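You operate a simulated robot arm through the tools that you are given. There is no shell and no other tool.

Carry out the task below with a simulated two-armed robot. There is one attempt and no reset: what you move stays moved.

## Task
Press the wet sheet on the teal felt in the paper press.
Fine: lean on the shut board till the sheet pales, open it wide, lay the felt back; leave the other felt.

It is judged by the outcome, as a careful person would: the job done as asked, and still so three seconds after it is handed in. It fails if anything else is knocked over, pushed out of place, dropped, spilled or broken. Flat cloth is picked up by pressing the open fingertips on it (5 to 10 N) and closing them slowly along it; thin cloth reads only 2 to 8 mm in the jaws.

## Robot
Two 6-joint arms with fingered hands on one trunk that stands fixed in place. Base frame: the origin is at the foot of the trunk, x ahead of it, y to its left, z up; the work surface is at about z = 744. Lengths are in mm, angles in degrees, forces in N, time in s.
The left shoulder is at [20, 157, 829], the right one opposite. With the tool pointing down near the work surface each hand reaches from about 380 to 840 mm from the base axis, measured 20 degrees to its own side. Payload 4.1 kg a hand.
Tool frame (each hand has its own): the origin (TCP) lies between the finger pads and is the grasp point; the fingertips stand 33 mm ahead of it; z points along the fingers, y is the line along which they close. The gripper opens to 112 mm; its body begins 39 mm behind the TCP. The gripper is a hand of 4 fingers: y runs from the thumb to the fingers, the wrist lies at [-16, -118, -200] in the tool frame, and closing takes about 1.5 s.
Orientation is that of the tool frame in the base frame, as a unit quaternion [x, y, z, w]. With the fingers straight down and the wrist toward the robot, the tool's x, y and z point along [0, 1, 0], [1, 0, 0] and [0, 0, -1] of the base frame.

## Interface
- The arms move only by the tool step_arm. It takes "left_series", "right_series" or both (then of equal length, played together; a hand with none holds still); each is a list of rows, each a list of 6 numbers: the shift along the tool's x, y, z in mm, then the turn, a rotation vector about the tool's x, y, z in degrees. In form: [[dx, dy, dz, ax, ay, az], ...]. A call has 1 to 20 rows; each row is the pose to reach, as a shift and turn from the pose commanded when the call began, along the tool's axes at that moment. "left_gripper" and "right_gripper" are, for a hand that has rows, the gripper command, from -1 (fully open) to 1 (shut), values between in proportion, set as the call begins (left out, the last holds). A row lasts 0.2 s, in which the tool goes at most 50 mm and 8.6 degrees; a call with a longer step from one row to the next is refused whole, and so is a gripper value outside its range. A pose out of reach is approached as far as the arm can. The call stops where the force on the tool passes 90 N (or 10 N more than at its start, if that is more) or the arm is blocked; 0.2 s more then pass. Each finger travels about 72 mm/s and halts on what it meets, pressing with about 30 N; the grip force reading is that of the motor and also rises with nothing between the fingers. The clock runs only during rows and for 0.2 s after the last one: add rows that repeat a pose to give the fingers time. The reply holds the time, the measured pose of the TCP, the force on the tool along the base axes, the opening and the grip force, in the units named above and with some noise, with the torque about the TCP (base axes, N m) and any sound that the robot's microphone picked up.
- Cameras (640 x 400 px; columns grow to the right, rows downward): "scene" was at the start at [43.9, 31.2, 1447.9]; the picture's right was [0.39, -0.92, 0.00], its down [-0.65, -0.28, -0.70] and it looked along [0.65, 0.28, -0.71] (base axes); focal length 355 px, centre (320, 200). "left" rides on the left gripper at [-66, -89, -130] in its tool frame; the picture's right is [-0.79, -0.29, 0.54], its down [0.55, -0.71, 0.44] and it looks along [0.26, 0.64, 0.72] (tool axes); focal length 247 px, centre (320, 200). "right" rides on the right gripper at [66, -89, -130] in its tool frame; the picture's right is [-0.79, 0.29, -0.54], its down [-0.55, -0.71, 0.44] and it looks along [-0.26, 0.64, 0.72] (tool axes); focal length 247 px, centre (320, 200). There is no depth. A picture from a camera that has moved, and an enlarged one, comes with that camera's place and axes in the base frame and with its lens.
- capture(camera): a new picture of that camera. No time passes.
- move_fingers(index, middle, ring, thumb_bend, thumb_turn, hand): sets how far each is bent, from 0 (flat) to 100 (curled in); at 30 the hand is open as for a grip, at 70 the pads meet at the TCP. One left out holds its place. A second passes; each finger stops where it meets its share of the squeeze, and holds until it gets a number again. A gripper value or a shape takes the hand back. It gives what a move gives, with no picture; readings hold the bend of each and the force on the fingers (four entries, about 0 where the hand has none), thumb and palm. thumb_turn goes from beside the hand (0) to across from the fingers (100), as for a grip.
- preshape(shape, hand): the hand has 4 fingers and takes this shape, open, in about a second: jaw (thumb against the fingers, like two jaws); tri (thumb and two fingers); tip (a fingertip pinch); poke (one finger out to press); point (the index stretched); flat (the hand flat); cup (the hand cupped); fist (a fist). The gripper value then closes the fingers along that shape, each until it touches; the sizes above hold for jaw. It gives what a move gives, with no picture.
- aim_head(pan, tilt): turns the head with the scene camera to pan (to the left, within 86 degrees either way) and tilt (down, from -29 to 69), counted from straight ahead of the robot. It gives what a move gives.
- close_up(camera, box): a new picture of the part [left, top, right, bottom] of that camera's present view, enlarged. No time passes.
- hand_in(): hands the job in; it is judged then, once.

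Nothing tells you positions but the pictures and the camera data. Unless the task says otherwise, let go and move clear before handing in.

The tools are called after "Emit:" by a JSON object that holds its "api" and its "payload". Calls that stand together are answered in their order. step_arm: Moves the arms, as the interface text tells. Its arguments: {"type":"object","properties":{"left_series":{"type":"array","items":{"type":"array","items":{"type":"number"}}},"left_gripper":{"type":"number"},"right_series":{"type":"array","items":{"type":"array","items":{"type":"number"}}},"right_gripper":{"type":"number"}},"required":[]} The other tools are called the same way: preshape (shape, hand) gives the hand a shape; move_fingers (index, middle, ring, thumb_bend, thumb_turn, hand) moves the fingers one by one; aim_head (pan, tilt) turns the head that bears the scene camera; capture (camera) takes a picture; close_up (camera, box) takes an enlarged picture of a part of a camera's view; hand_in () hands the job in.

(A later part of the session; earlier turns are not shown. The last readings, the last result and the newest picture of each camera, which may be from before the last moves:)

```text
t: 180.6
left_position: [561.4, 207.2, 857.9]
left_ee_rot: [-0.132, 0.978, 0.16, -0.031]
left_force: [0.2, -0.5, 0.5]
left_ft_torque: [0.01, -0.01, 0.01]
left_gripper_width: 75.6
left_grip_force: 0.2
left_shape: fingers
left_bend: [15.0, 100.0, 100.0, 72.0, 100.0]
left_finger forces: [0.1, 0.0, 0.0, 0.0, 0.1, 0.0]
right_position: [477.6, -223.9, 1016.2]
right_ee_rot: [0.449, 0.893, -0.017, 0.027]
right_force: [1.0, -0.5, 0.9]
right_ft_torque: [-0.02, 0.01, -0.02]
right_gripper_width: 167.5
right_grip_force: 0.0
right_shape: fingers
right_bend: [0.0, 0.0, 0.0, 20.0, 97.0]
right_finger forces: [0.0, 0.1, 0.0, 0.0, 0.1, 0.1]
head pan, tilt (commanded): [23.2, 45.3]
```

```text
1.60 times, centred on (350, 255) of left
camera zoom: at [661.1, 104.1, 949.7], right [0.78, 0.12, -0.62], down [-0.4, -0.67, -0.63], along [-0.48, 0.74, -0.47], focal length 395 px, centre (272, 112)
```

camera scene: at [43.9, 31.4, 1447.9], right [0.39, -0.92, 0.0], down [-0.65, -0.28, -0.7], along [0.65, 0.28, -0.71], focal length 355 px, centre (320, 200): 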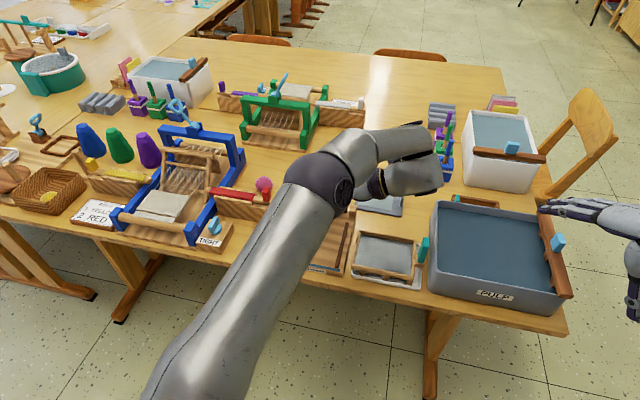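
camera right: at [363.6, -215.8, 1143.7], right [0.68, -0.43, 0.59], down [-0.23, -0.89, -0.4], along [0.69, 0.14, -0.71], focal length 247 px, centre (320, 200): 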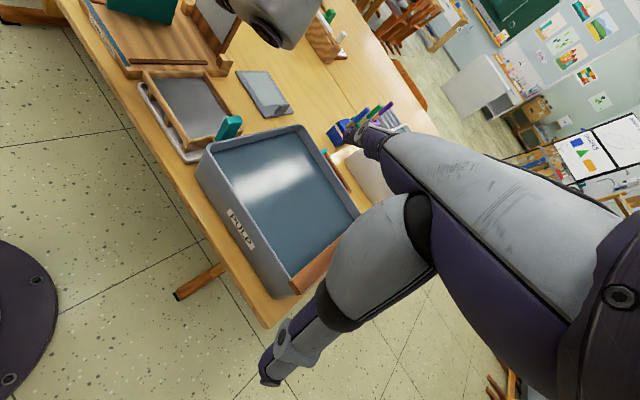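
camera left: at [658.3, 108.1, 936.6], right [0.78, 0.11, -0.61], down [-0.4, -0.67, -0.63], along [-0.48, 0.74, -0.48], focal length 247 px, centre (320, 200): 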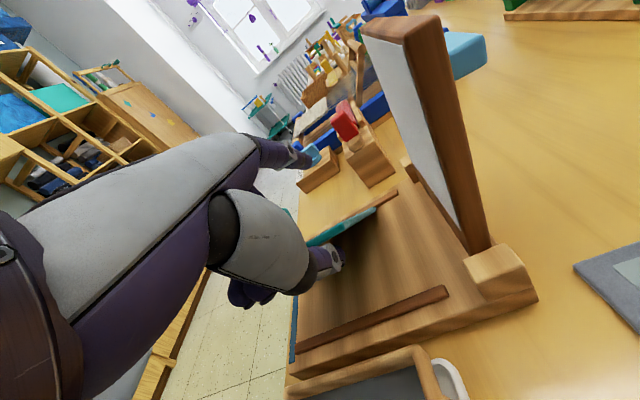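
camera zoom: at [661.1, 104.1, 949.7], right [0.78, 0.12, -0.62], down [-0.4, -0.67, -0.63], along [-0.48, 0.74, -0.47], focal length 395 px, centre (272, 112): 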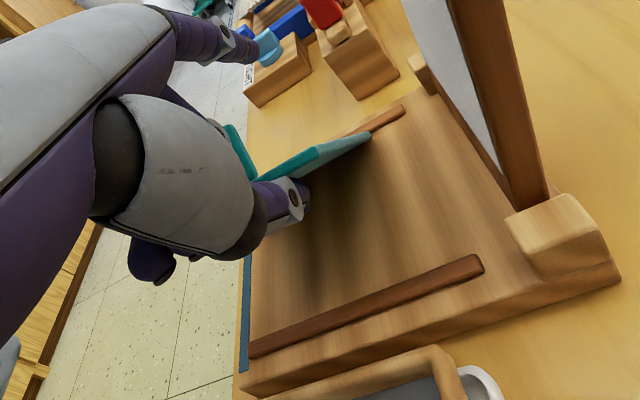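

Emit:
{"api": "step_arm", "payload": {"left_series": [[-0.3, -6.4, -0.8, 2.9, 0.7, 0.3], [-0.7, -12.8, -1.5, 5.8, 1.5, 0.6], [-1, -19.2, -2.3, 8.7, 2.2, 0.9], [-1, -19.2, -2.3, 8.7, 2.2, 0.9]]}}

Emit:
{"api": "close_up", "payload": {"camera": "right", "box": [60, 0, 260, 100]}}

Emit:
{"api": "close_up", "payload": {"camera": "left", "box": [220, 130, 480, 380]}}

```text
t: 181.6
left_position: [567.8, 188.4, 853.2]
left_ee_rot: [-0.13, 0.987, 0.082, -0.042]
left_force: [0.5, -0.6, 0.2]
left_ft_torque: [-0.02, 0.02, 0.01]
left_gripper_width: 76.0
left_grip_force: 0.0
left_shape: fingers
left_bend: [15.0, 100.0, 100.0, 72.0, 100.0]
left_finger forces: [0.0, 0.0, 0.1, 0.1, 0.1, 0.0]
right_position: [478.1, -224.1, 1015.5]
right_ee_rot: [0.448, 0.893, -0.017, 0.027]
right_force: [0.0, 0.5, -0.3]
right_ft_torque: [-0.02, 0.03, 0.03]
right_gripper_width: 167.5
right_grip_force: 0.1
right_shape: fingers
right_bend: [0.0, 0.0, 0.0, 20.0, 97.0]
right_finger forces: [0.0, 0.0, 0.0, 0.0, 0.0, 0.0]
head pan, tilt (commanded): [23.2, 45.3]
```

```text
3.20 times, centred on (160, 50) of right
camera zoom: at [363.7, -215.7, 1143.4], right [0.69, -0.43, 0.59], down [-0.23, -0.89, -0.39], along [0.69, 0.14, -0.71], focal length 790 px, centre (832, 680)
```

zoom: 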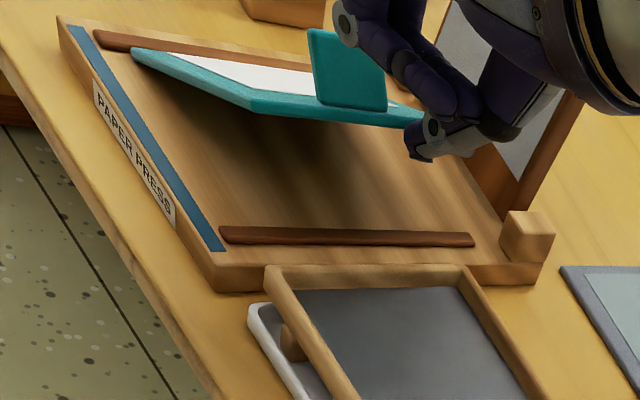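

```text
1.60 times, centred on (350, 255) of left
camera zoom: at [667.3, 101.9, 961.5], right [0.78, 0.02, -0.63], down [-0.4, -0.76, -0.52], along [-0.48, 0.65, -0.58], focal length 395 px, centre (272, 112)
```

zoom: 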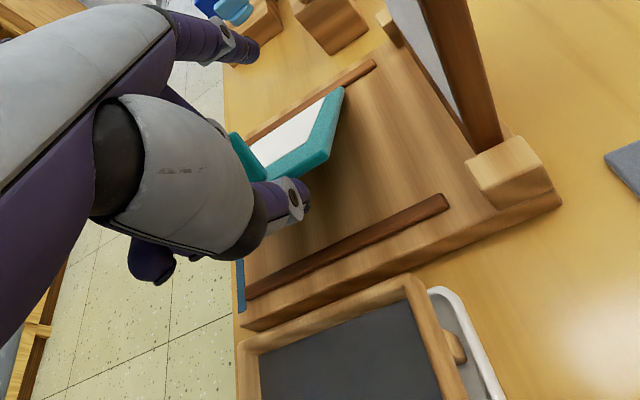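

The felt now lies sheet side up: the white sheet is intact and the tab points up. Its right end is still on the thumb. I'll ease right and down to let it settle.

Emit:
{"api": "step_arm", "payload": {"left_series": [[0, -4.5, 2, 0, 0, 0], [-0.1, -9, 4, 0, 0, 0], [-0.2, -13.6, 5.8, 0, 0, 0], [-0.2, -13.6, 5.8, 0, 0, 0]]}}

Emit:
{"api": "close_up", "payload": {"camera": "right", "box": [60, 0, 260, 100]}}

Emit:
{"api": "close_up", "payload": {"camera": "left", "box": [220, 130, 480, 380]}}

```text
t: 182.6
left_position: [570.1, 175.9, 844.7]
left_ee_rot: [-0.13, 0.987, 0.082, -0.041]
left_force: [0.0, 0.6, -0.1]
left_ft_torque: [-0.01, -0.02, -0.01]
left_gripper_width: 75.9
left_grip_force: 0.1
left_shape: fingers
left_bend: [15.0, 100.0, 100.0, 72.0, 100.0]
left_finger forces: [0.0, 0.0, 0.1, 0.0, 0.1, 0.0]
right_position: [478.8, -224.1, 1017.6]
right_ee_rot: [0.449, 0.893, -0.017, 0.027]
right_force: [0.2, -1.2, -0.6]
right_ft_torque: [0.03, -0.01, -0.01]
right_gripper_width: 167.4
right_grip_force: 0.1
right_shape: fingers
right_bend: [0.0, 0.0, 0.0, 20.0, 97.0]
right_finger forces: [0.0, 0.0, 0.0, 0.0, 0.1, 0.1]
head pan, tilt (commanded): [23.2, 45.3]
```

```text
3.20 times, centred on (160, 50) of right
camera zoom: at [363.7, -215.7, 1143.4], right [0.69, -0.43, 0.59], down [-0.23, -0.89, -0.39], along [0.69, 0.14, -0.71], focal length 790 px, centre (832, 680)
```

zoom: 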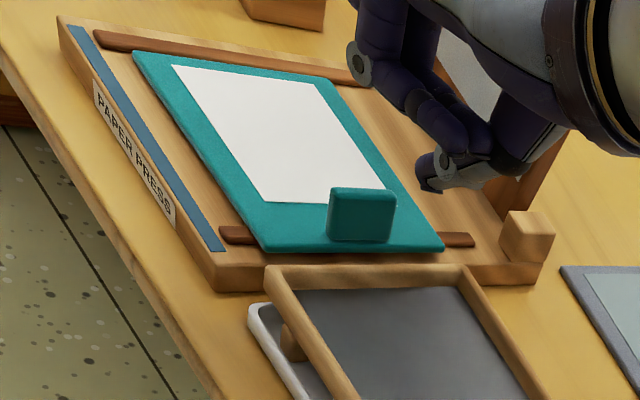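

```text
1.60 times, centred on (350, 255) of left
camera zoom: at [670.3, 89.7, 953.5], right [0.78, 0.02, -0.63], down [-0.4, -0.76, -0.52], along [-0.48, 0.65, -0.58], focal length 395 px, centre (272, 112)
```

zoom: 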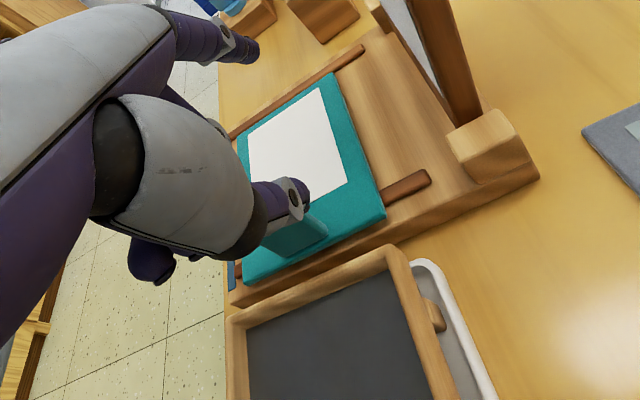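

The felt now lies flat across the rails, sheet up and white, with its tab at the right end. I'll raise the hand clear and set it back to the jaw shape.

Emit:
{"api": "step_arm", "payload": {"left_series": [[1, 3, -17, 0, 0, 0], [2.1, 6, -34, 0, 0, 0], [3.2, 9, -51, 0, 0, 0], [4.3, 12.1, -68.7, 0, 0, 0]]}}

Emit:
{"api": "preshape", "payload": {"hand": "left", "shape": "jaw"}}

Emit:
{"api": "capture", "payload": {"camera": "scene"}}

Emit:
{"api": "capture", "payload": {"camera": "left"}}

```text
t: 183.6
left_position: [571.1, 176.8, 916.3]
left_ee_rot: [-0.131, 0.987, 0.083, -0.042]
left_force: [-0.2, -0.4, 1.1]
left_ft_torque: [0.02, -0.01, -0.02]
left_gripper_width: 75.9
left_grip_force: 0.1
left_shape: fingers
left_bend: [15.0, 100.0, 100.0, 72.0, 100.0]
left_finger forces: [0.1, 0.0, 0.1, 0.0, 0.0, 0.1]
right_position: [477.6, -223.0, 1017.1]
right_ee_rot: [0.449, 0.893, -0.017, 0.026]
right_force: [0.0, -0.6, 0.7]
right_ft_torque: [0.01, 0.02, -0.01]
right_gripper_width: 167.3
right_grip_force: 0.1
right_shape: fingers
right_bend: [0.0, 0.0, 0.0, 20.0, 97.0]
right_finger forces: [0.0, 0.0, 0.0, 0.0, 0.0, 0.0]
head pan, tilt (commanded): [23.2, 45.3]
```

```text
t: 184.4
left_position: [570.3, 176.8, 914.3]
left_ee_rot: [-0.131, 0.987, 0.083, -0.041]
left_force: [0.5, 0.3, 0.8]
left_ft_torque: [0.0, -0.04, 0.01]
left_gripper_width: 111.6
left_grip_force: 0.0
left_shape: jaw
left_bend: [30.0, 30.0, 30.0, 30.0, 98.0]
left_finger forces: [0.0, 0.0, 0.0, 0.0, 0.1, 0.0]
right_position: [478.4, -224.0, 1018.1]
right_ee_rot: [0.449, 0.893, -0.017, 0.027]
right_force: [-0.6, -0.4, 0.4]
right_ft_torque: [-0.01, -0.02, -0.01]
right_gripper_width: 167.2
right_grip_force: 0.0
right_shape: fingers
right_bend: [0.0, 0.0, 0.0, 20.0, 97.0]
right_finger forces: [0.0, 0.0, 0.0, 0.0, 0.1, 0.0]
head pan, tilt (commanded): [23.2, 45.3]
```

```text
taken
camera scene: at [43.9, 31.2, 1447.9], right [0.39, -0.92, 0.0], down [-0.65, -0.28, -0.7], along [0.65, 0.28, -0.71], focal length 355 px, centre (320, 200)
```

scene: 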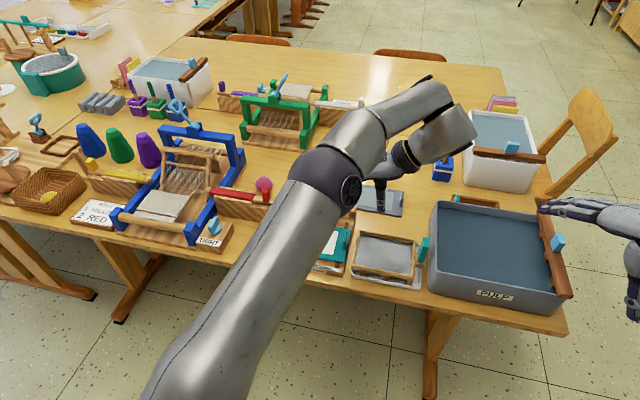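

```text
taken
camera left: at [670.7, 89.8, 1023.1], right [0.78, 0.02, -0.63], down [-0.4, -0.76, -0.52], along [-0.48, 0.65, -0.58], focal length 247 px, centre (320, 200)
```

left: 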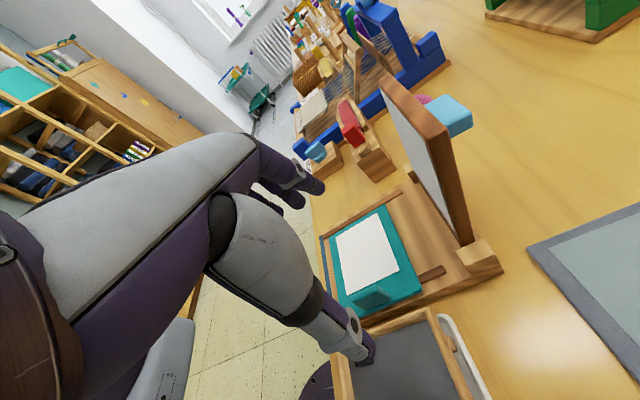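

Now I'll bring the left hand over the tab again in the tab-pinching orientation, jaws fairly narrow because the mould stands close on that side.

Emit:
{"api": "step_arm", "payload": {"left_series": [[8.4, 0.8, 11.9, 2.7, -4.7, 1.3], [16.8, 1.7, 23.7, 5.4, -9.5, 2.7], [25.1, 2.5, 35.5, 8, -14.2, 4], [33.5, 3.3, 47.4, 10.7, -18.9, 5.3], [33.5, 3.3, 47.4, 10.7, -18.9, 5.3], [33.5, 3.3, 47.4, 10.7, -18.9, 5.3]], "left_gripper": 0.5}}

Emit:
{"api": "capture", "payload": {"camera": "left"}}

Emit:
{"api": "close_up", "payload": {"camera": "left", "box": [200, 130, 420, 350]}}

Emit:
{"api": "close_up", "payload": {"camera": "right", "box": [60, 0, 260, 100]}}

```text
t: 185.8
left_position: [533.2, 178.2, 871.9]
left_ee_rot: [-0.072, 0.989, 0.007, 0.131]
left_force: [0.7, -0.7, -0.1]
left_ft_torque: [-0.01, -0.01, 0.02]
left_gripper_width: 28.5
left_grip_force: 0.0
left_shape: jaw
left_bend: [75.0, 56.0, 54.0, 74.0, 100.0]
left_finger forces: [0.0, 0.0, 0.0, 0.0, 0.0, 0.0]
right_position: [478.6, -224.0, 1016.6]
right_ee_rot: [0.449, 0.893, -0.017, 0.026]
right_force: [-0.8, -0.5, -0.6]
right_ft_torque: [0.03, 0.02, -0.01]
right_gripper_width: 167.5
right_grip_force: 0.1
right_shape: fingers
right_bend: [0.0, 0.0, 0.0, 20.0, 97.0]
right_finger forces: [0.0, 0.1, 0.0, 0.0, 0.0, 0.0]
head pan, tilt (commanded): [23.2, 45.3]
```

```text
taken
camera left: at [576.3, 95.5, 1013.5], right [0.94, -0.15, -0.32], down [-0.31, -0.77, -0.56], along [-0.16, 0.62, -0.77], focal length 247 px, centre (320, 200)
```

left: 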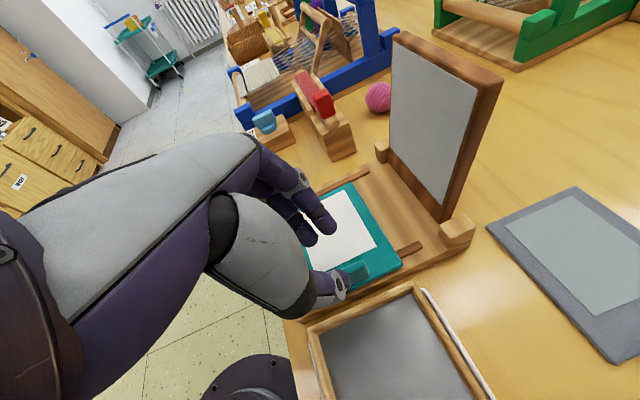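

```text
1.82 times, centred on (310, 240) of left
camera zoom: at [576.3, 95.5, 1013.5], right [0.94, -0.15, -0.32], down [-0.31, -0.77, -0.56], along [-0.16, 0.62, -0.77], focal length 449 px, centre (338, 127)
```

zoom: 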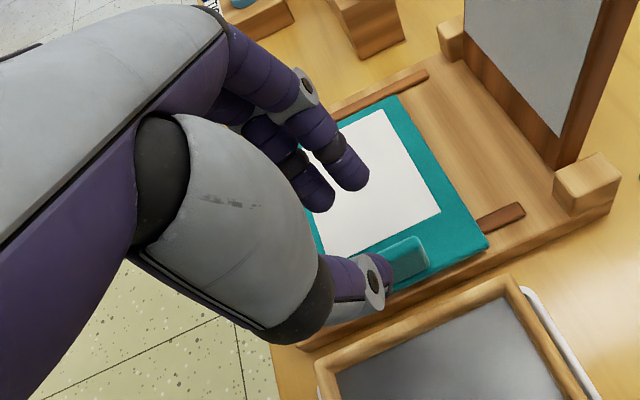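

```text
3.20 times, centred on (160, 50) of right
camera zoom: at [363.7, -215.7, 1143.4], right [0.69, -0.43, 0.59], down [-0.23, -0.89, -0.39], along [0.69, 0.14, -0.71], focal length 790 px, centre (832, 680)
```

zoom: 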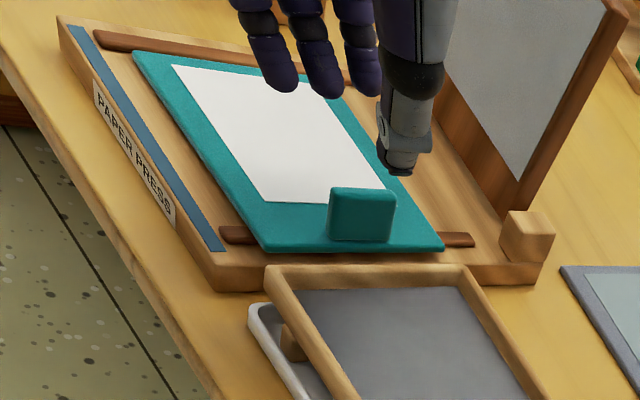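

Emit:
{"api": "step_arm", "payload": {"left_series": [[3.2, 0.4, 12, 0, 0, 0], [6.4, 0.8, 24, 0, 0, 0], [9.5, 1.2, 35.8, 0, 0, 0], [9.5, 1.2, 35.8, 0, 0, 0]]}}

Emit:
{"api": "close_up", "payload": {"camera": "left", "box": [200, 130, 420, 350]}}

Emit:
{"api": "close_up", "payload": {"camera": "right", "box": [90, 20, 230, 90]}}

```text
t: 186.8
left_position: [532.3, 179.1, 833.6]
left_ee_rot: [-0.072, 0.989, 0.008, 0.13]
left_force: [-0.4, 0.1, -0.4]
left_ft_torque: [0.01, -0.02, -0.01]
left_gripper_width: 28.3
left_grip_force: 0.1
left_shape: jaw
left_bend: [75.0, 56.0, 54.0, 74.0, 100.0]
left_finger forces: [0.1, 0.0, 0.0, 0.0, 0.1, 0.0]
right_position: [478.0, -222.8, 1016.2]
right_ee_rot: [0.449, 0.893, -0.017, 0.026]
right_force: [0.3, -0.6, 0.1]
right_ft_torque: [0.0, -0.02, -0.01]
right_gripper_width: 167.4
right_grip_force: 0.0
right_shape: fingers
right_bend: [0.0, 0.0, 0.0, 20.0, 97.0]
right_finger forces: [0.0, 0.0, 0.1, 0.0, 0.0, 0.1]
head pan, tilt (commanded): [23.2, 45.3]
```

```text
1.82 times, centred on (310, 240) of left
camera zoom: at [575.9, 96.7, 976.0], right [0.94, -0.15, -0.32], down [-0.31, -0.77, -0.56], along [-0.16, 0.62, -0.77], focal length 449 px, centre (338, 127)
```

zoom: 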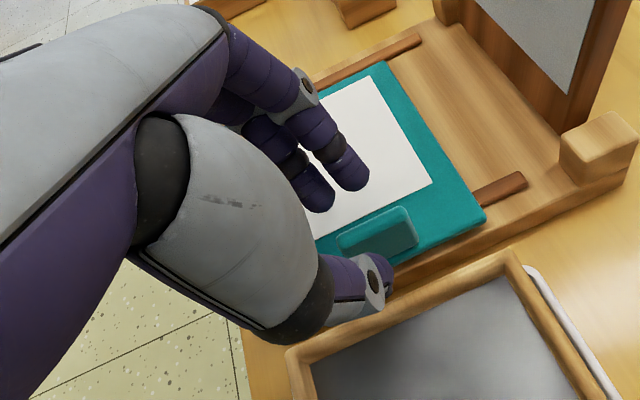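

```text
4.57 times, centred on (160, 55) of right
camera zoom: at [363.7, -215.7, 1143.4], right [0.69, -0.43, 0.59], down [-0.23, -0.89, -0.39], along [0.69, 0.14, -0.71], focal length 1129 px, centre (1051, 863)
```

zoom: 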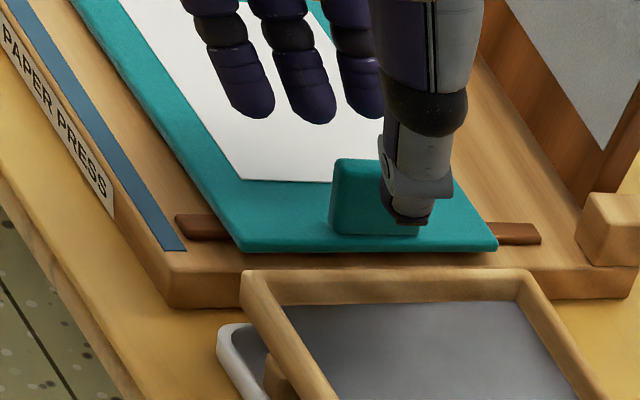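

The tab is between fingers and thumb with room on both sides. I'll lower 20 mm and close.

Emit:
{"api": "step_arm", "payload": {"left_series": [[1.7, 0, 6.4, 0, 0, 0], [3.5, 0, 12.9, 0, 0, 0], [5.2, 0, 19.3, 0, 0, 0], [5.2, 0, 19.3, 0, 0, 0]]}}

Emit:
{"api": "close_up", "payload": {"camera": "right", "box": [90, 20, 230, 90]}}

Emit:
{"api": "close_up", "payload": {"camera": "left", "box": [200, 130, 420, 350]}}

```text
t: 187.8
left_position: [532.2, 178.9, 814.6]
left_ee_rot: [-0.073, 0.989, 0.009, 0.13]
left_force: [0.0, -0.3, -0.4]
left_ft_torque: [0.0, 0.0, -0.01]
left_gripper_width: 27.9
left_grip_force: 0.0
left_shape: jaw
left_bend: [75.0, 56.0, 54.0, 74.0, 100.0]
left_finger forces: [0.0, 0.0, 0.0, 0.0, 0.1, 0.1]
right_position: [478.1, -222.9, 1016.8]
right_ee_rot: [0.45, 0.892, -0.018, 0.027]
right_force: [-0.8, -0.1, -0.7]
right_ft_torque: [-0.01, 0.03, 0.0]
right_gripper_width: 167.6
right_grip_force: 0.1
right_shape: fingers
right_bend: [0.0, 0.0, 0.0, 20.0, 97.0]
right_finger forces: [0.0, 0.1, 0.0, 0.0, 0.0, 0.0]
head pan, tilt (commanded): [23.2, 45.3]
```

```text
4.57 times, centred on (160, 55) of right
camera zoom: at [363.7, -215.7, 1143.4], right [0.69, -0.43, 0.59], down [-0.23, -0.89, -0.39], along [0.69, 0.14, -0.71], focal length 1129 px, centre (1051, 863)
```

zoom: 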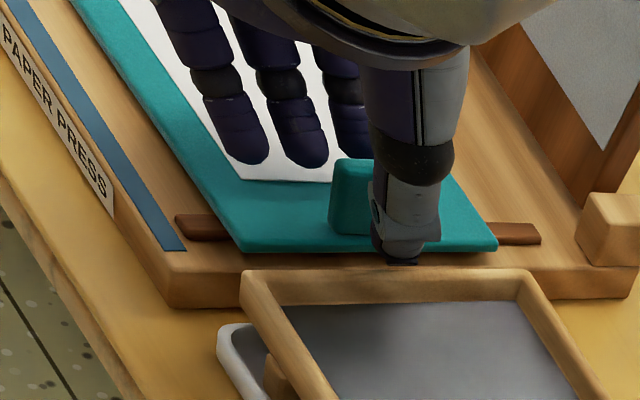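

```text
1.82 times, centred on (310, 240) of left
camera zoom: at [575.7, 96.7, 956.5], right [0.94, -0.15, -0.32], down [-0.31, -0.77, -0.56], along [-0.16, 0.62, -0.77], focal length 449 px, centre (338, 127)
```

zoom: 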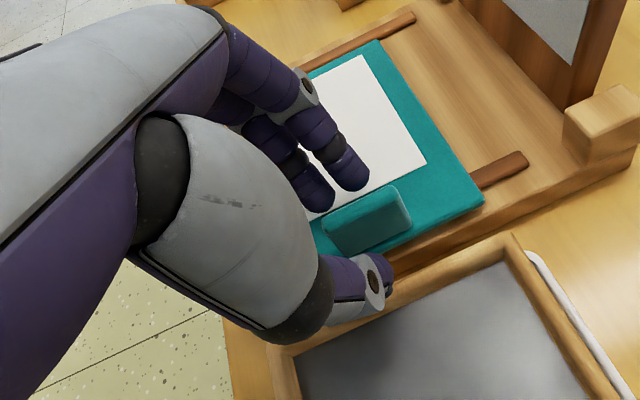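

The view matches the first pick exactly. I'll close on the tab and lift a little.

Emit:
{"api": "step_arm", "payload": {"left_series": [[0, 0, 0, 0, 0, 0], [0, 0, 0, 0, 0, 0], [0, 0, 0, 0, 0, 0], [0, 0, 0, 0, 0, 0], [0, 0, 0, 0, 0, 0], [0, 0, 0, 0, 0, 0]], "left_gripper": 1.0}}

Emit:
{"api": "step_arm", "payload": {"left_series": [[-1.3, 0, -4.8, 0, 0, 0], [-2.6, 0, -9.7, 0, 0, 0], [-3.9, 0, -14.5, 0, 0, 0], [-5.2, 0, -19.3, 0, 0, 0], [-5.2, 0, -19.3, 0, 0, 0]]}}

Emit:
{"api": "close_up", "payload": {"camera": "left", "box": [200, 130, 420, 350]}}

Emit:
{"api": "close_up", "payload": {"camera": "right", "box": [60, 0, 260, 100]}}

```text
t: 189.2
left_position: [531.9, 179.4, 814.6]
left_ee_rot: [-0.072, 0.989, 0.009, 0.129]
left_force: [0.4, -0.2, 0.4]
left_ft_torque: [0.05, 0.02, 0.04]
left_gripper_width: 2.9
left_grip_force: 29.8
left_shape: jaw
left_bend: [71.0, 68.0, 70.0, 72.0, 100.0]
left_finger forces: [16.1, 9.2, 0.0, 0.0, 25.2, 0.0]
right_position: [478.5, -222.9, 1016.5]
right_ee_rot: [0.449, 0.893, -0.017, 0.026]
right_force: [-0.5, -0.4, -0.1]
right_ft_torque: [0.02, 0.0, 0.0]
right_gripper_width: 167.4
right_grip_force: 0.0
right_shape: fingers
right_bend: [0.0, 0.0, 0.0, 20.0, 97.0]
right_finger forces: [0.1, 0.0, 0.0, 0.0, 0.0, 0.1]
head pan, tilt (commanded): [23.2, 45.3]
```

```text
t: 190.4
left_position: [532.7, 179.5, 834.7]
left_ee_rot: [-0.072, 0.989, 0.008, 0.13]
left_force: [0.2, -0.5, -0.4]
left_ft_torque: [0.01, 0.0, -0.05]
left_gripper_width: 3.2
left_grip_force: 29.3
left_shape: jaw
left_bend: [71.0, 68.0, 70.0, 72.0, 100.0]
left_finger forces: [16.4, 9.8, 0.0, 0.1, 26.1, 0.0]
right_position: [478.7, -223.3, 1016.6]
right_ee_rot: [0.45, 0.893, -0.017, 0.027]
right_force: [-0.3, 1.2, -0.1]
right_ft_torque: [0.04, -0.04, 0.0]
right_gripper_width: 167.3
right_grip_force: 0.0
right_shape: fingers
right_bend: [0.0, 0.0, 0.0, 20.0, 97.0]
right_finger forces: [0.0, 0.1, 0.1, 0.0, 0.0, 0.1]
head pan, tilt (commanded): [23.2, 45.3]
```

```text
1.82 times, centred on (310, 240) of left
camera zoom: at [575.8, 96.4, 976.6], right [0.94, -0.15, -0.32], down [-0.31, -0.77, -0.56], along [-0.16, 0.62, -0.77], focal length 449 px, centre (338, 127)
```

zoom: 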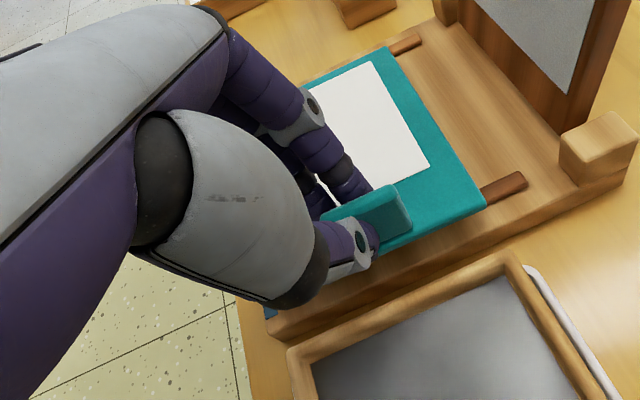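

```text
3.20 times, centred on (160, 50) of right
camera zoom: at [363.7, -215.7, 1143.4], right [0.69, -0.43, 0.59], down [-0.23, -0.89, -0.39], along [0.69, 0.14, -0.71], focal length 790 px, centre (832, 680)
```

zoom: 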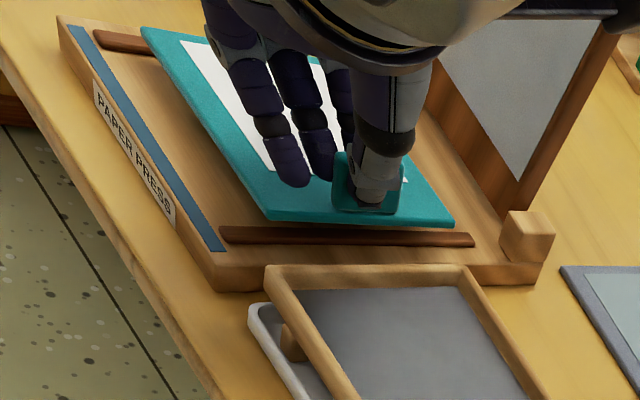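

The felt is gripped as at the very start. I'll lift it straight up, higher than the open board, then turn it and carry it to the upper left, all at a height where the arm has free reach.

Emit:
{"api": "step_arm", "payload": {"left_series": [[-5.5, 0.2, -22, 0, 0, 0], [-11.1, 0.5, -44, 0, 0, 0], [-17, 1.4, -66, 0, 0, 0], [-23, 2.3, -87.4, 0, 0, 0], [-33.9, 6.1, -125.9, 0, 0, 0], [-42.9, 14.9, -154.6, 1, 0, 3.9]]}}

Emit:
{"api": "capture", "payload": {"camera": "left"}}

Emit:
{"api": "capture", "payload": {"camera": "scene"}}

```text
t: 191.8
left_position: [531.4, 194.0, 994.4]
left_ee_rot: [-0.037, 0.991, 0.005, 0.13]
left_force: [0.7, -0.6, 0.3]
left_ft_torque: [-0.04, 0.01, 0.02]
left_gripper_width: 3.6
left_grip_force: 29.8
left_shape: jaw
left_bend: [71.0, 68.0, 70.0, 72.0, 100.0]
left_finger forces: [16.4, 9.9, 0.0, 0.1, 26.1, 0.1]
right_position: [478.1, -223.9, 1017.7]
right_ee_rot: [0.448, 0.893, -0.017, 0.027]
right_force: [-0.3, -0.6, -0.4]
right_ft_torque: [0.0, 0.04, 0.01]
right_gripper_width: 167.4
right_grip_force: 0.2
right_shape: fingers
right_bend: [0.0, 0.0, 0.0, 20.0, 97.0]
right_finger forces: [0.1, 0.0, 0.1, 0.0, 0.0, 0.1]
head pan, tilt (commanded): [23.2, 45.3]
```

```text
taken
camera left: at [568.7, 108.2, 1136.3], right [0.92, -0.22, -0.32], down [-0.37, -0.74, -0.56], along [-0.11, 0.64, -0.76], focal length 247 px, centre (320, 200)
```

left: 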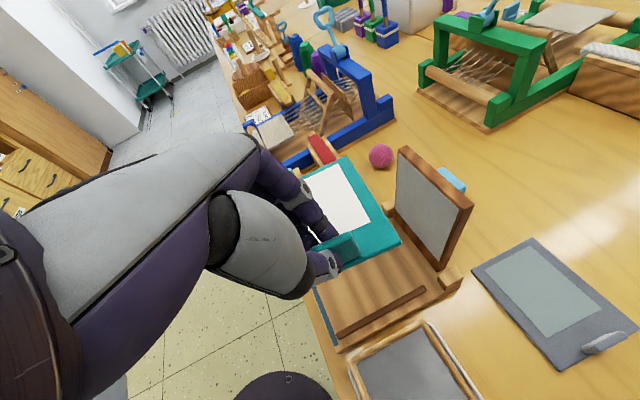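

```text
taken
camera scene: at [44.2, 31.0, 1447.9], right [0.39, -0.92, 0.0], down [-0.65, -0.28, -0.7], along [0.65, 0.28, -0.71], focal length 355 px, centre (320, 200)
```

scene: 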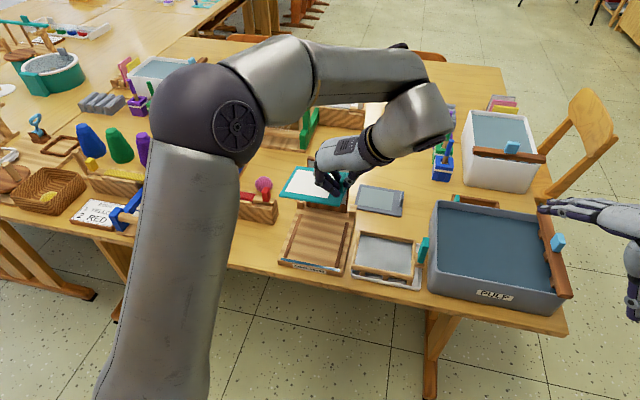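

Emit:
{"api": "step_arm", "payload": {"left_series": [[-2.5, 21, -8.7, 2.06, 0, 7.73], [-4.3, 46, -8.2, 4.1, 0, 15.5], [-8, 70.8, -7.1, 6.2, 0, 23.2], [-12.7, 95.5, -5.9, 8.3, 0, 30.9], [-19.3, 120, -4.1, 10.3, 0, 38.6]]}}

Emit:
{"api": "capture", "payload": {"camera": "left"}}

Emit:
{"api": "capture", "payload": {"camera": "scene"}}

```text
t: 193.1
left_position: [540.9, 315.2, 1003.9]
left_ee_rot: [0.304, 0.944, -0.039, 0.124]
left_force: [-0.7, 0.1, -0.2]
left_ft_torque: [-0.01, 0.02, 0.01]
left_gripper_width: 3.2
left_grip_force: 29.3
left_shape: jaw
left_bend: [71.0, 68.0, 70.0, 72.0, 100.0]
left_finger forces: [16.4, 9.8, 0.0, 0.0, 26.2, 0.0]
right_position: [478.4, -224.4, 1017.0]
right_ee_rot: [0.449, 0.893, -0.017, 0.027]
right_force: [-0.4, -0.7, 0.3]
right_ft_torque: [0.04, -0.02, 0.01]
right_gripper_width: 167.7
right_grip_force: 0.0
right_shape: fingers
right_bend: [0.0, 0.0, 0.0, 20.0, 97.0]
right_finger forces: [0.0, 0.1, 0.0, 0.1, 0.1, 0.1]
head pan, tilt (commanded): [23.2, 45.3]
```

```text
taken
camera left: at [513.7, 226.3, 1145.2], right [0.57, -0.76, -0.31], down [-0.76, -0.33, -0.56], along [0.33, 0.56, -0.76], focal length 247 px, centre (320, 200)
```

left: 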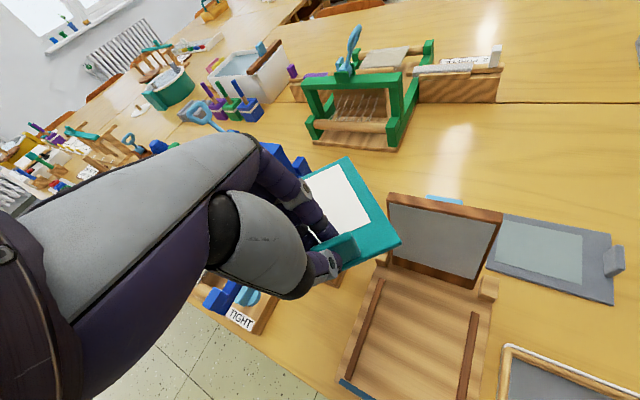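

```text
taken
camera scene: at [44.0, 30.8, 1447.9], right [0.39, -0.92, 0.0], down [-0.65, -0.28, -0.7], along [0.65, 0.28, -0.71], focal length 355 px, centre (320, 200)
```

scene: 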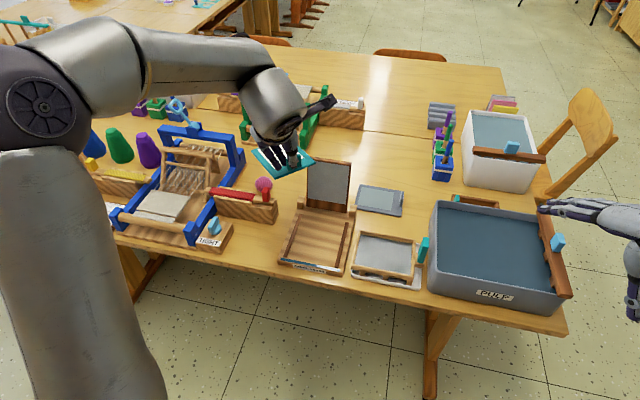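

The felt is safely above the work on the left. I'll shift it a little farther left to give the right arm room; the right hand will then tip the empty board shut from behind.

Emit:
{"api": "step_arm", "payload": {"left_series": [[3, 24, 0, 2.06, 0, 7.73], [5, 48, 0, 4.1, 0, 15.5], [5, 48, 0, 4.1, 0, 15.5]]}}

Emit:
{"api": "step_arm", "payload": {"right_series": [[25, 25, 0, 0, 0, 0], [50, 52, 0, 0, 0, 0], [70, 85, 3, 0, 0, 0], [90, 120, 6, 0, 0, 0], [112, 155, 10, 0, 0, 0], [130, 190, 16, 0, 0, 0], [148, 222, 25, 0, 0, 0]]}}

Emit:
{"api": "capture", "payload": {"camera": "scene"}}

Emit:
{"api": "capture", "payload": {"camera": "right"}}

```text
t: 193.8
left_position: [565.1, 356.7, 1002.8]
left_ee_rot: [0.432, 0.892, -0.057, 0.117]
left_force: [0.1, 0.1, -0.6]
left_ft_torque: [-0.02, 0.03, 0.01]
left_gripper_width: 3.4
left_grip_force: 29.9
left_shape: jaw
left_bend: [71.0, 68.0, 70.0, 72.0, 100.0]
left_finger forces: [16.4, 9.8, 0.1, 0.0, 26.1, 0.1]
right_position: [479.5, -224.5, 1016.1]
right_ee_rot: [0.448, 0.893, -0.017, 0.027]
right_force: [-0.1, -0.4, 1.0]
right_ft_torque: [-0.02, 0.02, 0.02]
right_gripper_width: 167.3
right_grip_force: 0.1
right_shape: fingers
right_bend: [0.0, 0.0, 0.0, 20.0, 97.0]
right_finger forces: [0.0, 0.0, 0.0, 0.1, 0.0, 0.0]
head pan, tilt (commanded): [23.2, 45.3]
```

```text
t: 195.4
left_position: [564.8, 356.9, 1002.8]
left_ee_rot: [0.432, 0.892, -0.057, 0.117]
left_force: [0.7, -1.0, 0.5]
left_ft_torque: [0.03, 0.01, 0.01]
left_gripper_width: 3.3
left_grip_force: 30.0
left_shape: jaw
left_bend: [71.0, 68.0, 70.0, 72.0, 100.0]
left_finger forces: [16.4, 9.8, 0.0, 0.1, 26.2, 0.0]
right_position: [570.5, 26.4, 980.1]
right_ee_rot: [0.449, 0.893, -0.017, 0.027]
right_force: [0.3, -1.2, 0.0]
right_ft_torque: [0.04, 0.02, -0.03]
right_gripper_width: 167.3
right_grip_force: 0.1
right_shape: fingers
right_bend: [0.0, 0.0, 0.0, 20.0, 97.0]
right_finger forces: [0.1, 0.0, 0.1, 0.0, 0.1, 0.1]
head pan, tilt (commanded): [23.2, 45.3]
```

```text
taken
camera scene: at [43.6, 30.7, 1447.9], right [0.39, -0.92, 0.0], down [-0.65, -0.28, -0.7], along [0.65, 0.28, -0.71], focal length 355 px, centre (320, 200)
```

scene: 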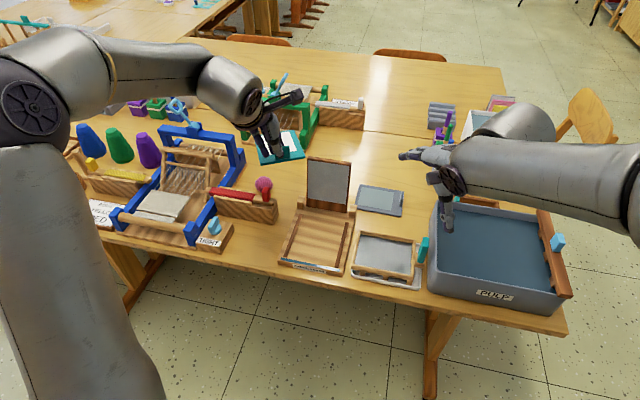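

```text
taken
camera right: at [455.1, 34.7, 1107.0], right [0.68, -0.43, 0.58], down [-0.23, -0.89, -0.4], along [0.69, 0.14, -0.71], focal length 247 px, centre (320, 200)
```

right: 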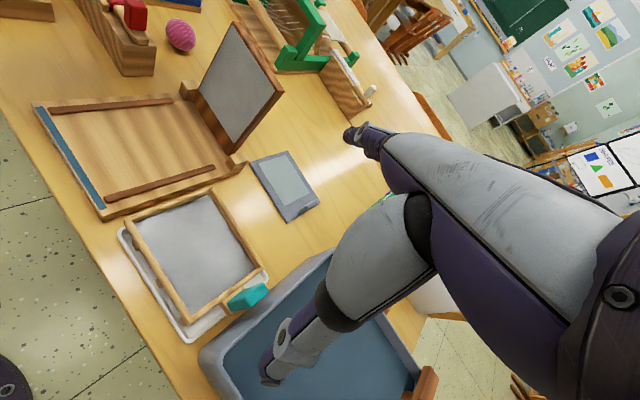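

Now the right hand, fingers straight, goes round the right side to a spot behind the board's right edge.

Emit:
{"api": "step_arm", "payload": {"right_series": [[4.8, 36.2, 14.5, 0, 0, 0], [9.7, 72.4, 29, 0, 0, 0], [14.5, 108.6, 43.4, 0, 0, 0], [14.5, 108.6, 43.4, 0, 0, 0]]}}

Emit:
{"api": "capture", "payload": {"camera": "scene"}}

Emit:
{"api": "capture", "payload": {"camera": "right"}}

Emit:
{"api": "capture", "payload": {"camera": "left"}}

```text
t: 196.4
left_position: [564.3, 356.9, 1002.1]
left_ee_rot: [0.432, 0.892, -0.057, 0.118]
left_force: [-0.3, 0.2, -1.0]
left_ft_torque: [0.02, 0.0, 0.0]
left_gripper_width: 3.1
left_grip_force: 30.0
left_shape: jaw
left_bend: [71.0, 68.0, 70.0, 72.0, 100.0]
left_finger forces: [16.4, 9.8, 0.0, 0.0, 26.3, 0.0]
right_position: [649.7, 101.8, 935.8]
right_ee_rot: [0.449, 0.893, -0.017, 0.027]
right_force: [-0.3, 0.0, 0.8]
right_ft_torque: [-0.01, -0.05, 0.02]
right_gripper_width: 167.6
right_grip_force: 0.0
right_shape: fingers
right_bend: [0.0, 0.0, 0.0, 20.0, 97.0]
right_finger forces: [0.0, 0.0, 0.0, 0.0, 0.0, 0.1]
head pan, tilt (commanded): [23.2, 45.3]
```

```text
taken
camera scene: at [43.8, 31.1, 1447.9], right [0.39, -0.92, 0.0], down [-0.65, -0.28, -0.7], along [0.65, 0.28, -0.71], focal length 355 px, centre (320, 200)
```

scene: 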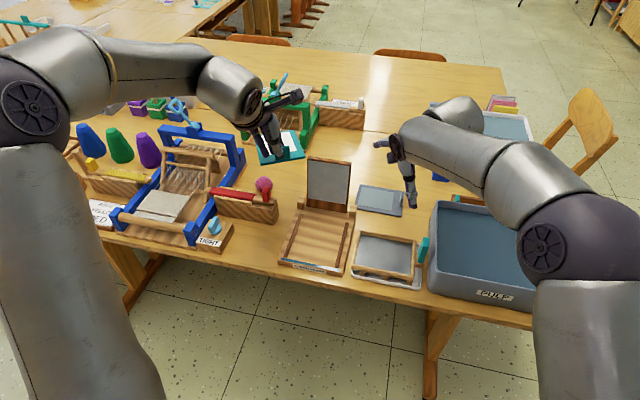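

```text
taken
camera right: at [534.6, 108.7, 1061.5], right [0.69, -0.43, 0.59], down [-0.23, -0.89, -0.39], along [0.69, 0.14, -0.71], focal length 247 px, centre (320, 200)
```

right: 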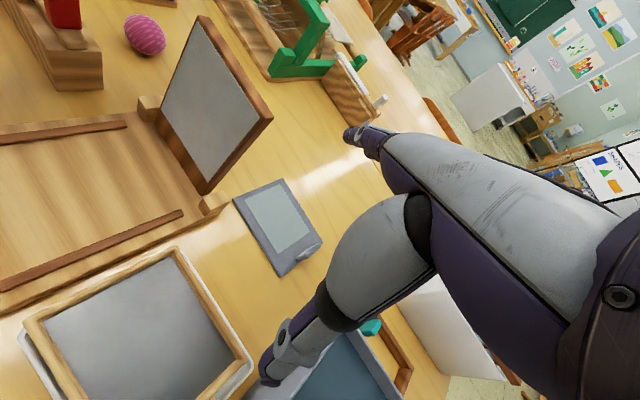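

```text
taken
camera left: at [513.9, 279.1, 1143.8], right [0.34, -0.89, -0.31], down [-0.82, -0.11, -0.56], along [0.47, 0.45, -0.76], focal length 247 px, centre (320, 200)
```

left: 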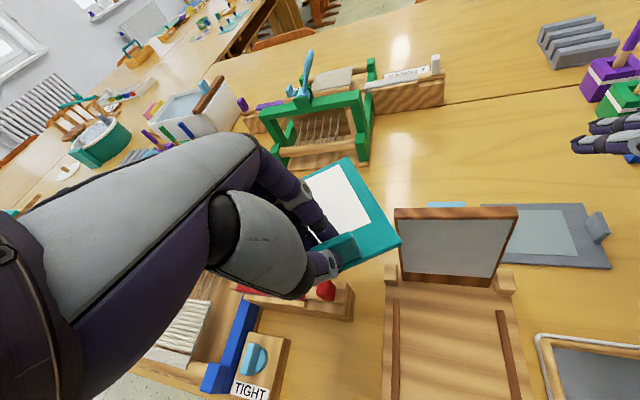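

Emit:
{"api": "step_arm", "payload": {"right_series": [[0, 1.3, 15, 0, 0, 0], [0.1, 2.6, 30, 0, 0, 0], [18.5, 16.3, 28.8, 0, 0, 0], [36.9, 30, 27.5, 0, 0, 0], [36.9, 30, 27.5, 0, 0, 0]]}}

Emit:
{"api": "capture", "payload": {"camera": "left"}}

Emit:
{"api": "close_up", "payload": {"camera": "scene", "box": [280, 110, 440, 250]}}

Emit:
{"api": "capture", "payload": {"camera": "right"}}

```text
t: 197.7
left_position: [564.5, 357.5, 1002.2]
left_ee_rot: [0.433, 0.892, -0.058, 0.117]
left_force: [-0.2, 0.0, -0.7]
left_ft_torque: [0.0, -0.01, -0.01]
left_gripper_width: 3.4
left_grip_force: 30.0
left_shape: jaw
left_bend: [71.0, 68.0, 70.0, 72.0, 100.0]
left_finger forces: [16.5, 9.9, 0.0, 0.0, 26.2, 0.1]
right_position: [652.8, 145.7, 906.0]
right_ee_rot: [0.449, 0.893, -0.017, 0.027]
right_force: [-0.3, -0.1, -1.1]
right_ft_torque: [0.01, -0.01, 0.04]
right_gripper_width: 167.4
right_grip_force: 0.0
right_shape: fingers
right_bend: [0.0, 0.0, 0.0, 20.0, 97.0]
right_finger forces: [0.0, 0.1, 0.0, 0.0, 0.0, 0.0]
head pan, tilt (commanded): [23.2, 45.3]
```

```text
taken
camera left: at [514.0, 279.1, 1143.8], right [0.34, -0.89, -0.31], down [-0.82, -0.11, -0.56], along [0.47, 0.45, -0.76], focal length 247 px, centre (320, 200)
```

left: 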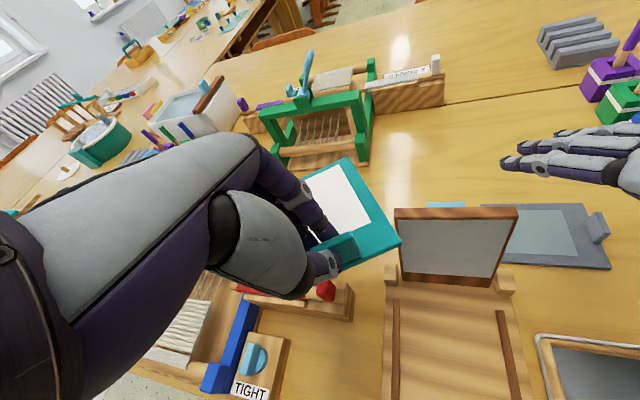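

```text
2.86 times, centred on (360, 180) of scene
camera zoom: at [43.9, 31.1, 1447.9], right [0.39, -0.92, 0.0], down [-0.65, -0.28, -0.7], along [0.65, 0.28, -0.71], focal length 1014 px, centre (206, 257)
```

zoom: 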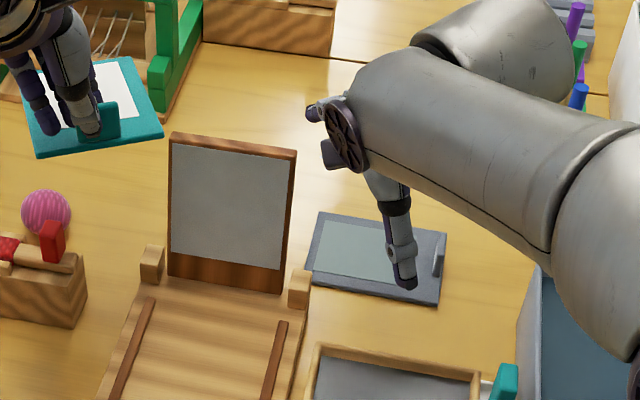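

```text
taken
camera right: at [537.6, 153.7, 1032.0], right [0.69, -0.43, 0.59], down [-0.23, -0.89, -0.39], along [0.69, 0.14, -0.71], focal length 247 px, centre (320, 200)
```

right: 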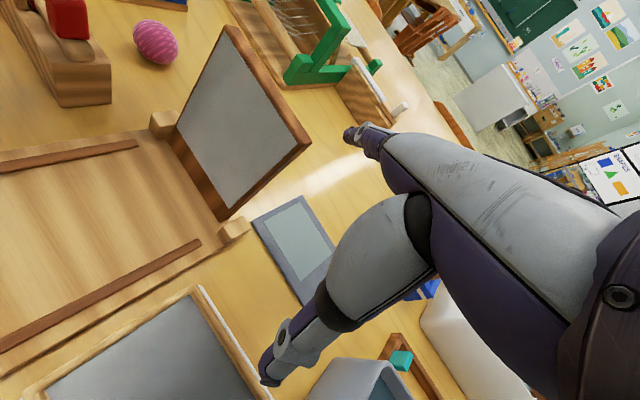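

The right index tip is behind the board's right edge, about 40 mm from it. I'll reach a little farther across and then draw toward me gently.

Emit:
{"api": "step_arm", "payload": {"right_series": [[9.6, 7.2, -0.7, 0, 0, 0], [14.2, -1.7, -0.9, 0, 0, 0], [18.7, -10.6, -1.1, 0, 0, 0], [23.3, -19.5, -1.3, 0, 0, 0], [27.8, -28.4, -1.5, 0, 0, 0]]}}

Emit:
{"api": "capture", "payload": {"camera": "left"}}

Emit:
{"api": "close_up", "payload": {"camera": "scene", "box": [280, 110, 440, 250]}}

```text
t: 198.8
left_position: [564.6, 356.4, 1002.5]
left_ee_rot: [0.431, 0.893, -0.057, 0.117]
left_force: [-0.2, -0.3, 0.8]
left_ft_torque: [-0.01, 0.05, 0.0]
left_gripper_width: 3.3
left_grip_force: 29.3
left_shape: jaw
left_bend: [71.0, 68.0, 70.0, 72.0, 100.0]
left_finger forces: [16.4, 10.0, 0.1, 0.1, 26.2, 0.0]
right_position: [612.5, 151.6, 905.4]
right_ee_rot: [0.449, 0.893, -0.018, 0.027]
right_force: [0.1, -0.6, 0.0]
right_ft_torque: [0.0, 0.02, 0.06]
right_gripper_width: 167.6
right_grip_force: 0.1
right_shape: fingers
right_bend: [0.0, 0.0, 0.0, 20.0, 97.0]
right_finger forces: [0.1, 0.0, 0.1, 0.0, 0.0, 0.0]
head pan, tilt (commanded): [23.2, 45.3]
```

```text
taken
camera left: at [514.1, 279.2, 1143.7], right [0.34, -0.89, -0.31], down [-0.82, -0.11, -0.56], along [0.47, 0.45, -0.76], focal length 247 px, centre (320, 200)
```

left: 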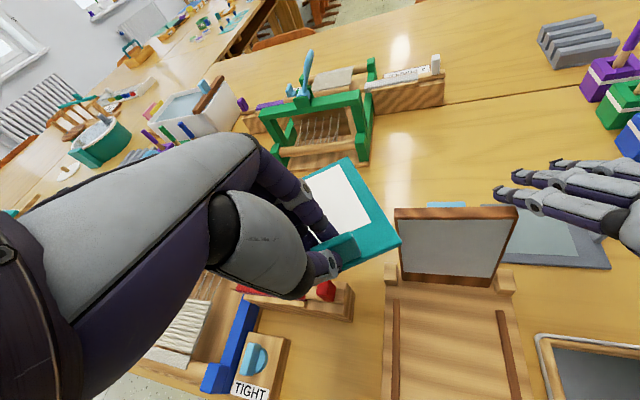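

```text
2.86 times, centred on (360, 180) of scene
camera zoom: at [44.0, 31.2, 1447.9], right [0.39, -0.92, 0.0], down [-0.65, -0.28, -0.7], along [0.65, 0.28, -0.71], focal length 1014 px, centre (206, 257)
```

zoom: 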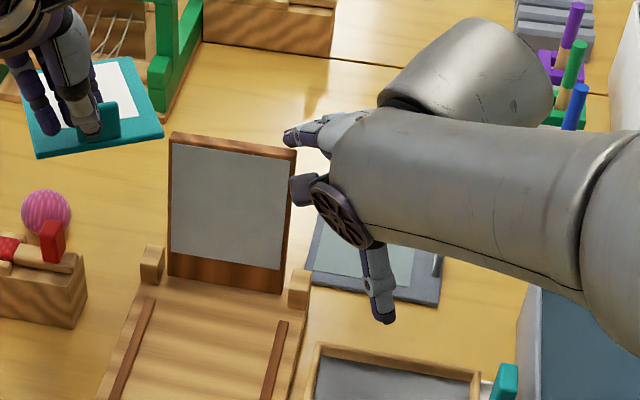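

Emit:
{"api": "step_arm", "payload": {"right_series": [[2.7, -5.3, 0, 0, 0, 0], [5.5, -10.7, 0, 0, 0, 0], [8.2, -16, 0, 0, 0, 0], [10.9, -21.4, 0, 0, 0, 0], [13.7, -26.7, 0, 0, 0, 0]]}}

Emit:
{"api": "capture", "payload": {"camera": "left"}}

Emit:
{"api": "close_up", "payload": {"camera": "scene", "box": [280, 110, 440, 250]}}

```text
t: 200.1
left_position: [564.5, 356.8, 1002.9]
left_ee_rot: [0.432, 0.892, -0.057, 0.118]
left_force: [0.1, 0.2, -0.9]
left_ft_torque: [-0.05, 0.03, -0.01]
left_gripper_width: 3.4
left_grip_force: 29.9
left_shape: jaw
left_bend: [71.0, 68.0, 70.0, 72.0, 100.0]
left_finger forces: [16.4, 9.8, 0.0, 0.0, 26.3, 0.0]
right_position: [583.2, 147.0, 905.1]
right_ee_rot: [0.45, 0.893, -0.019, 0.026]
right_force: [-0.8, -0.1, 0.3]
right_ft_torque: [0.05, -0.02, 0.0]
right_gripper_width: 168.0
right_grip_force: 0.7
right_shape: fingers
right_bend: [0.0, 0.0, 0.0, 20.0, 97.0]
right_finger forces: [0.4, 0.0, 0.1, 0.0, 0.0, 0.1]
head pan, tilt (commanded): [23.2, 45.3]
```

```text
taken
camera left: at [514.0, 279.2, 1143.7], right [0.34, -0.89, -0.31], down [-0.82, -0.11, -0.56], along [0.47, 0.45, -0.76], focal length 247 px, centre (320, 200)
```

left: 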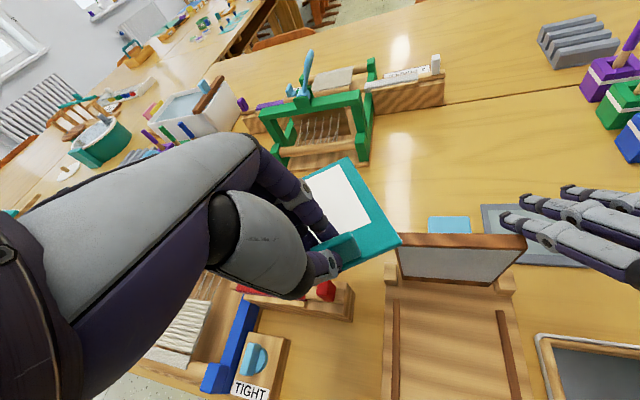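

```text
2.86 times, centred on (360, 180) of scene
camera zoom: at [43.9, 31.2, 1447.9], right [0.39, -0.92, 0.0], down [-0.65, -0.28, -0.7], along [0.65, 0.28, -0.71], focal length 1014 px, centre (206, 257)
```

zoom: 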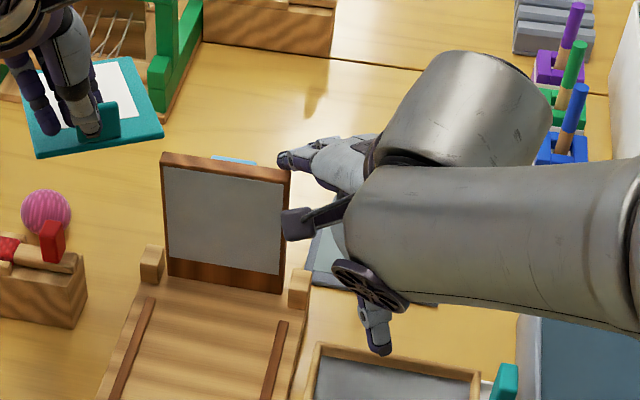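

The board is coming forward gently. I'll continue a bit more so it goes over on its own.

Emit:
{"api": "step_arm", "payload": {"right_series": [[2.7, -5.3, 0, 0, 0, 0], [5.5, -10.7, 0, 0, 0, 0], [8.2, -16, 0, 0, 0, 0], [10.9, -21.4, 0, 0, 0, 0], [13.7, -26.7, 0, 0, 0, 0]]}}

Emit:
{"api": "capture", "payload": {"camera": "left"}}

Emit:
{"api": "close_up", "payload": {"camera": "scene", "box": [280, 110, 440, 250]}}

```text
t: 201.2
left_position: [564.4, 356.7, 1002.2]
left_ee_rot: [0.432, 0.892, -0.056, 0.118]
left_force: [1.0, -0.4, 0.2]
left_ft_torque: [0.01, 0.02, -0.01]
left_gripper_width: 3.2
left_grip_force: 29.9
left_shape: jaw
left_bend: [71.0, 68.0, 70.0, 72.0, 100.0]
left_finger forces: [16.3, 9.9, 0.0, 0.0, 26.2, 0.0]
right_position: [554.6, 141.5, 904.4]
right_ee_rot: [0.448, 0.893, -0.019, 0.027]
right_force: [0.4, -0.1, -0.5]
right_ft_torque: [-0.03, 0.02, 0.01]
right_gripper_width: 167.8
right_grip_force: 0.1
right_shape: fingers
right_bend: [0.0, 0.0, 0.0, 20.0, 97.0]
right_finger forces: [0.0, 0.0, 0.0, 0.0, 0.0, 0.1]
head pan, tilt (commanded): [23.2, 45.3]
```

```text
taken
camera left: at [514.0, 279.2, 1143.7], right [0.34, -0.89, -0.31], down [-0.82, -0.11, -0.56], along [0.47, 0.45, -0.76], focal length 247 px, centre (320, 200)
```

left: 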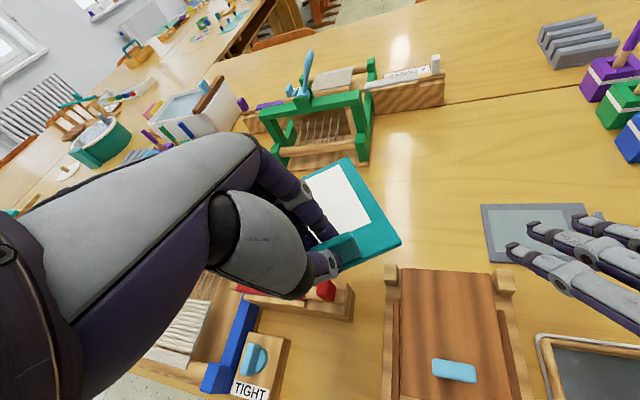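

```text
2.86 times, centred on (360, 180) of scene
camera zoom: at [43.9, 31.2, 1447.9], right [0.39, -0.92, 0.0], down [-0.65, -0.28, -0.7], along [0.65, 0.28, -0.71], focal length 1014 px, centre (206, 257)
```

zoom: 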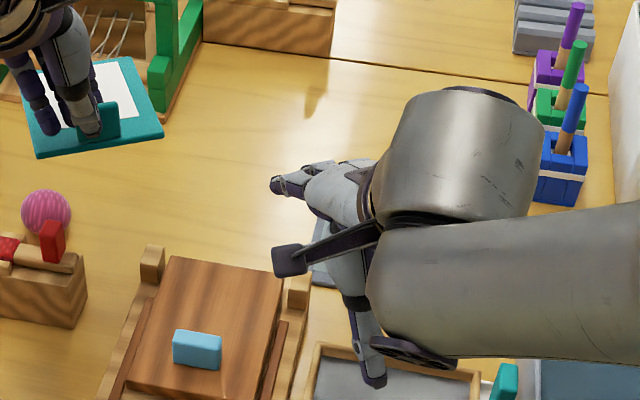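

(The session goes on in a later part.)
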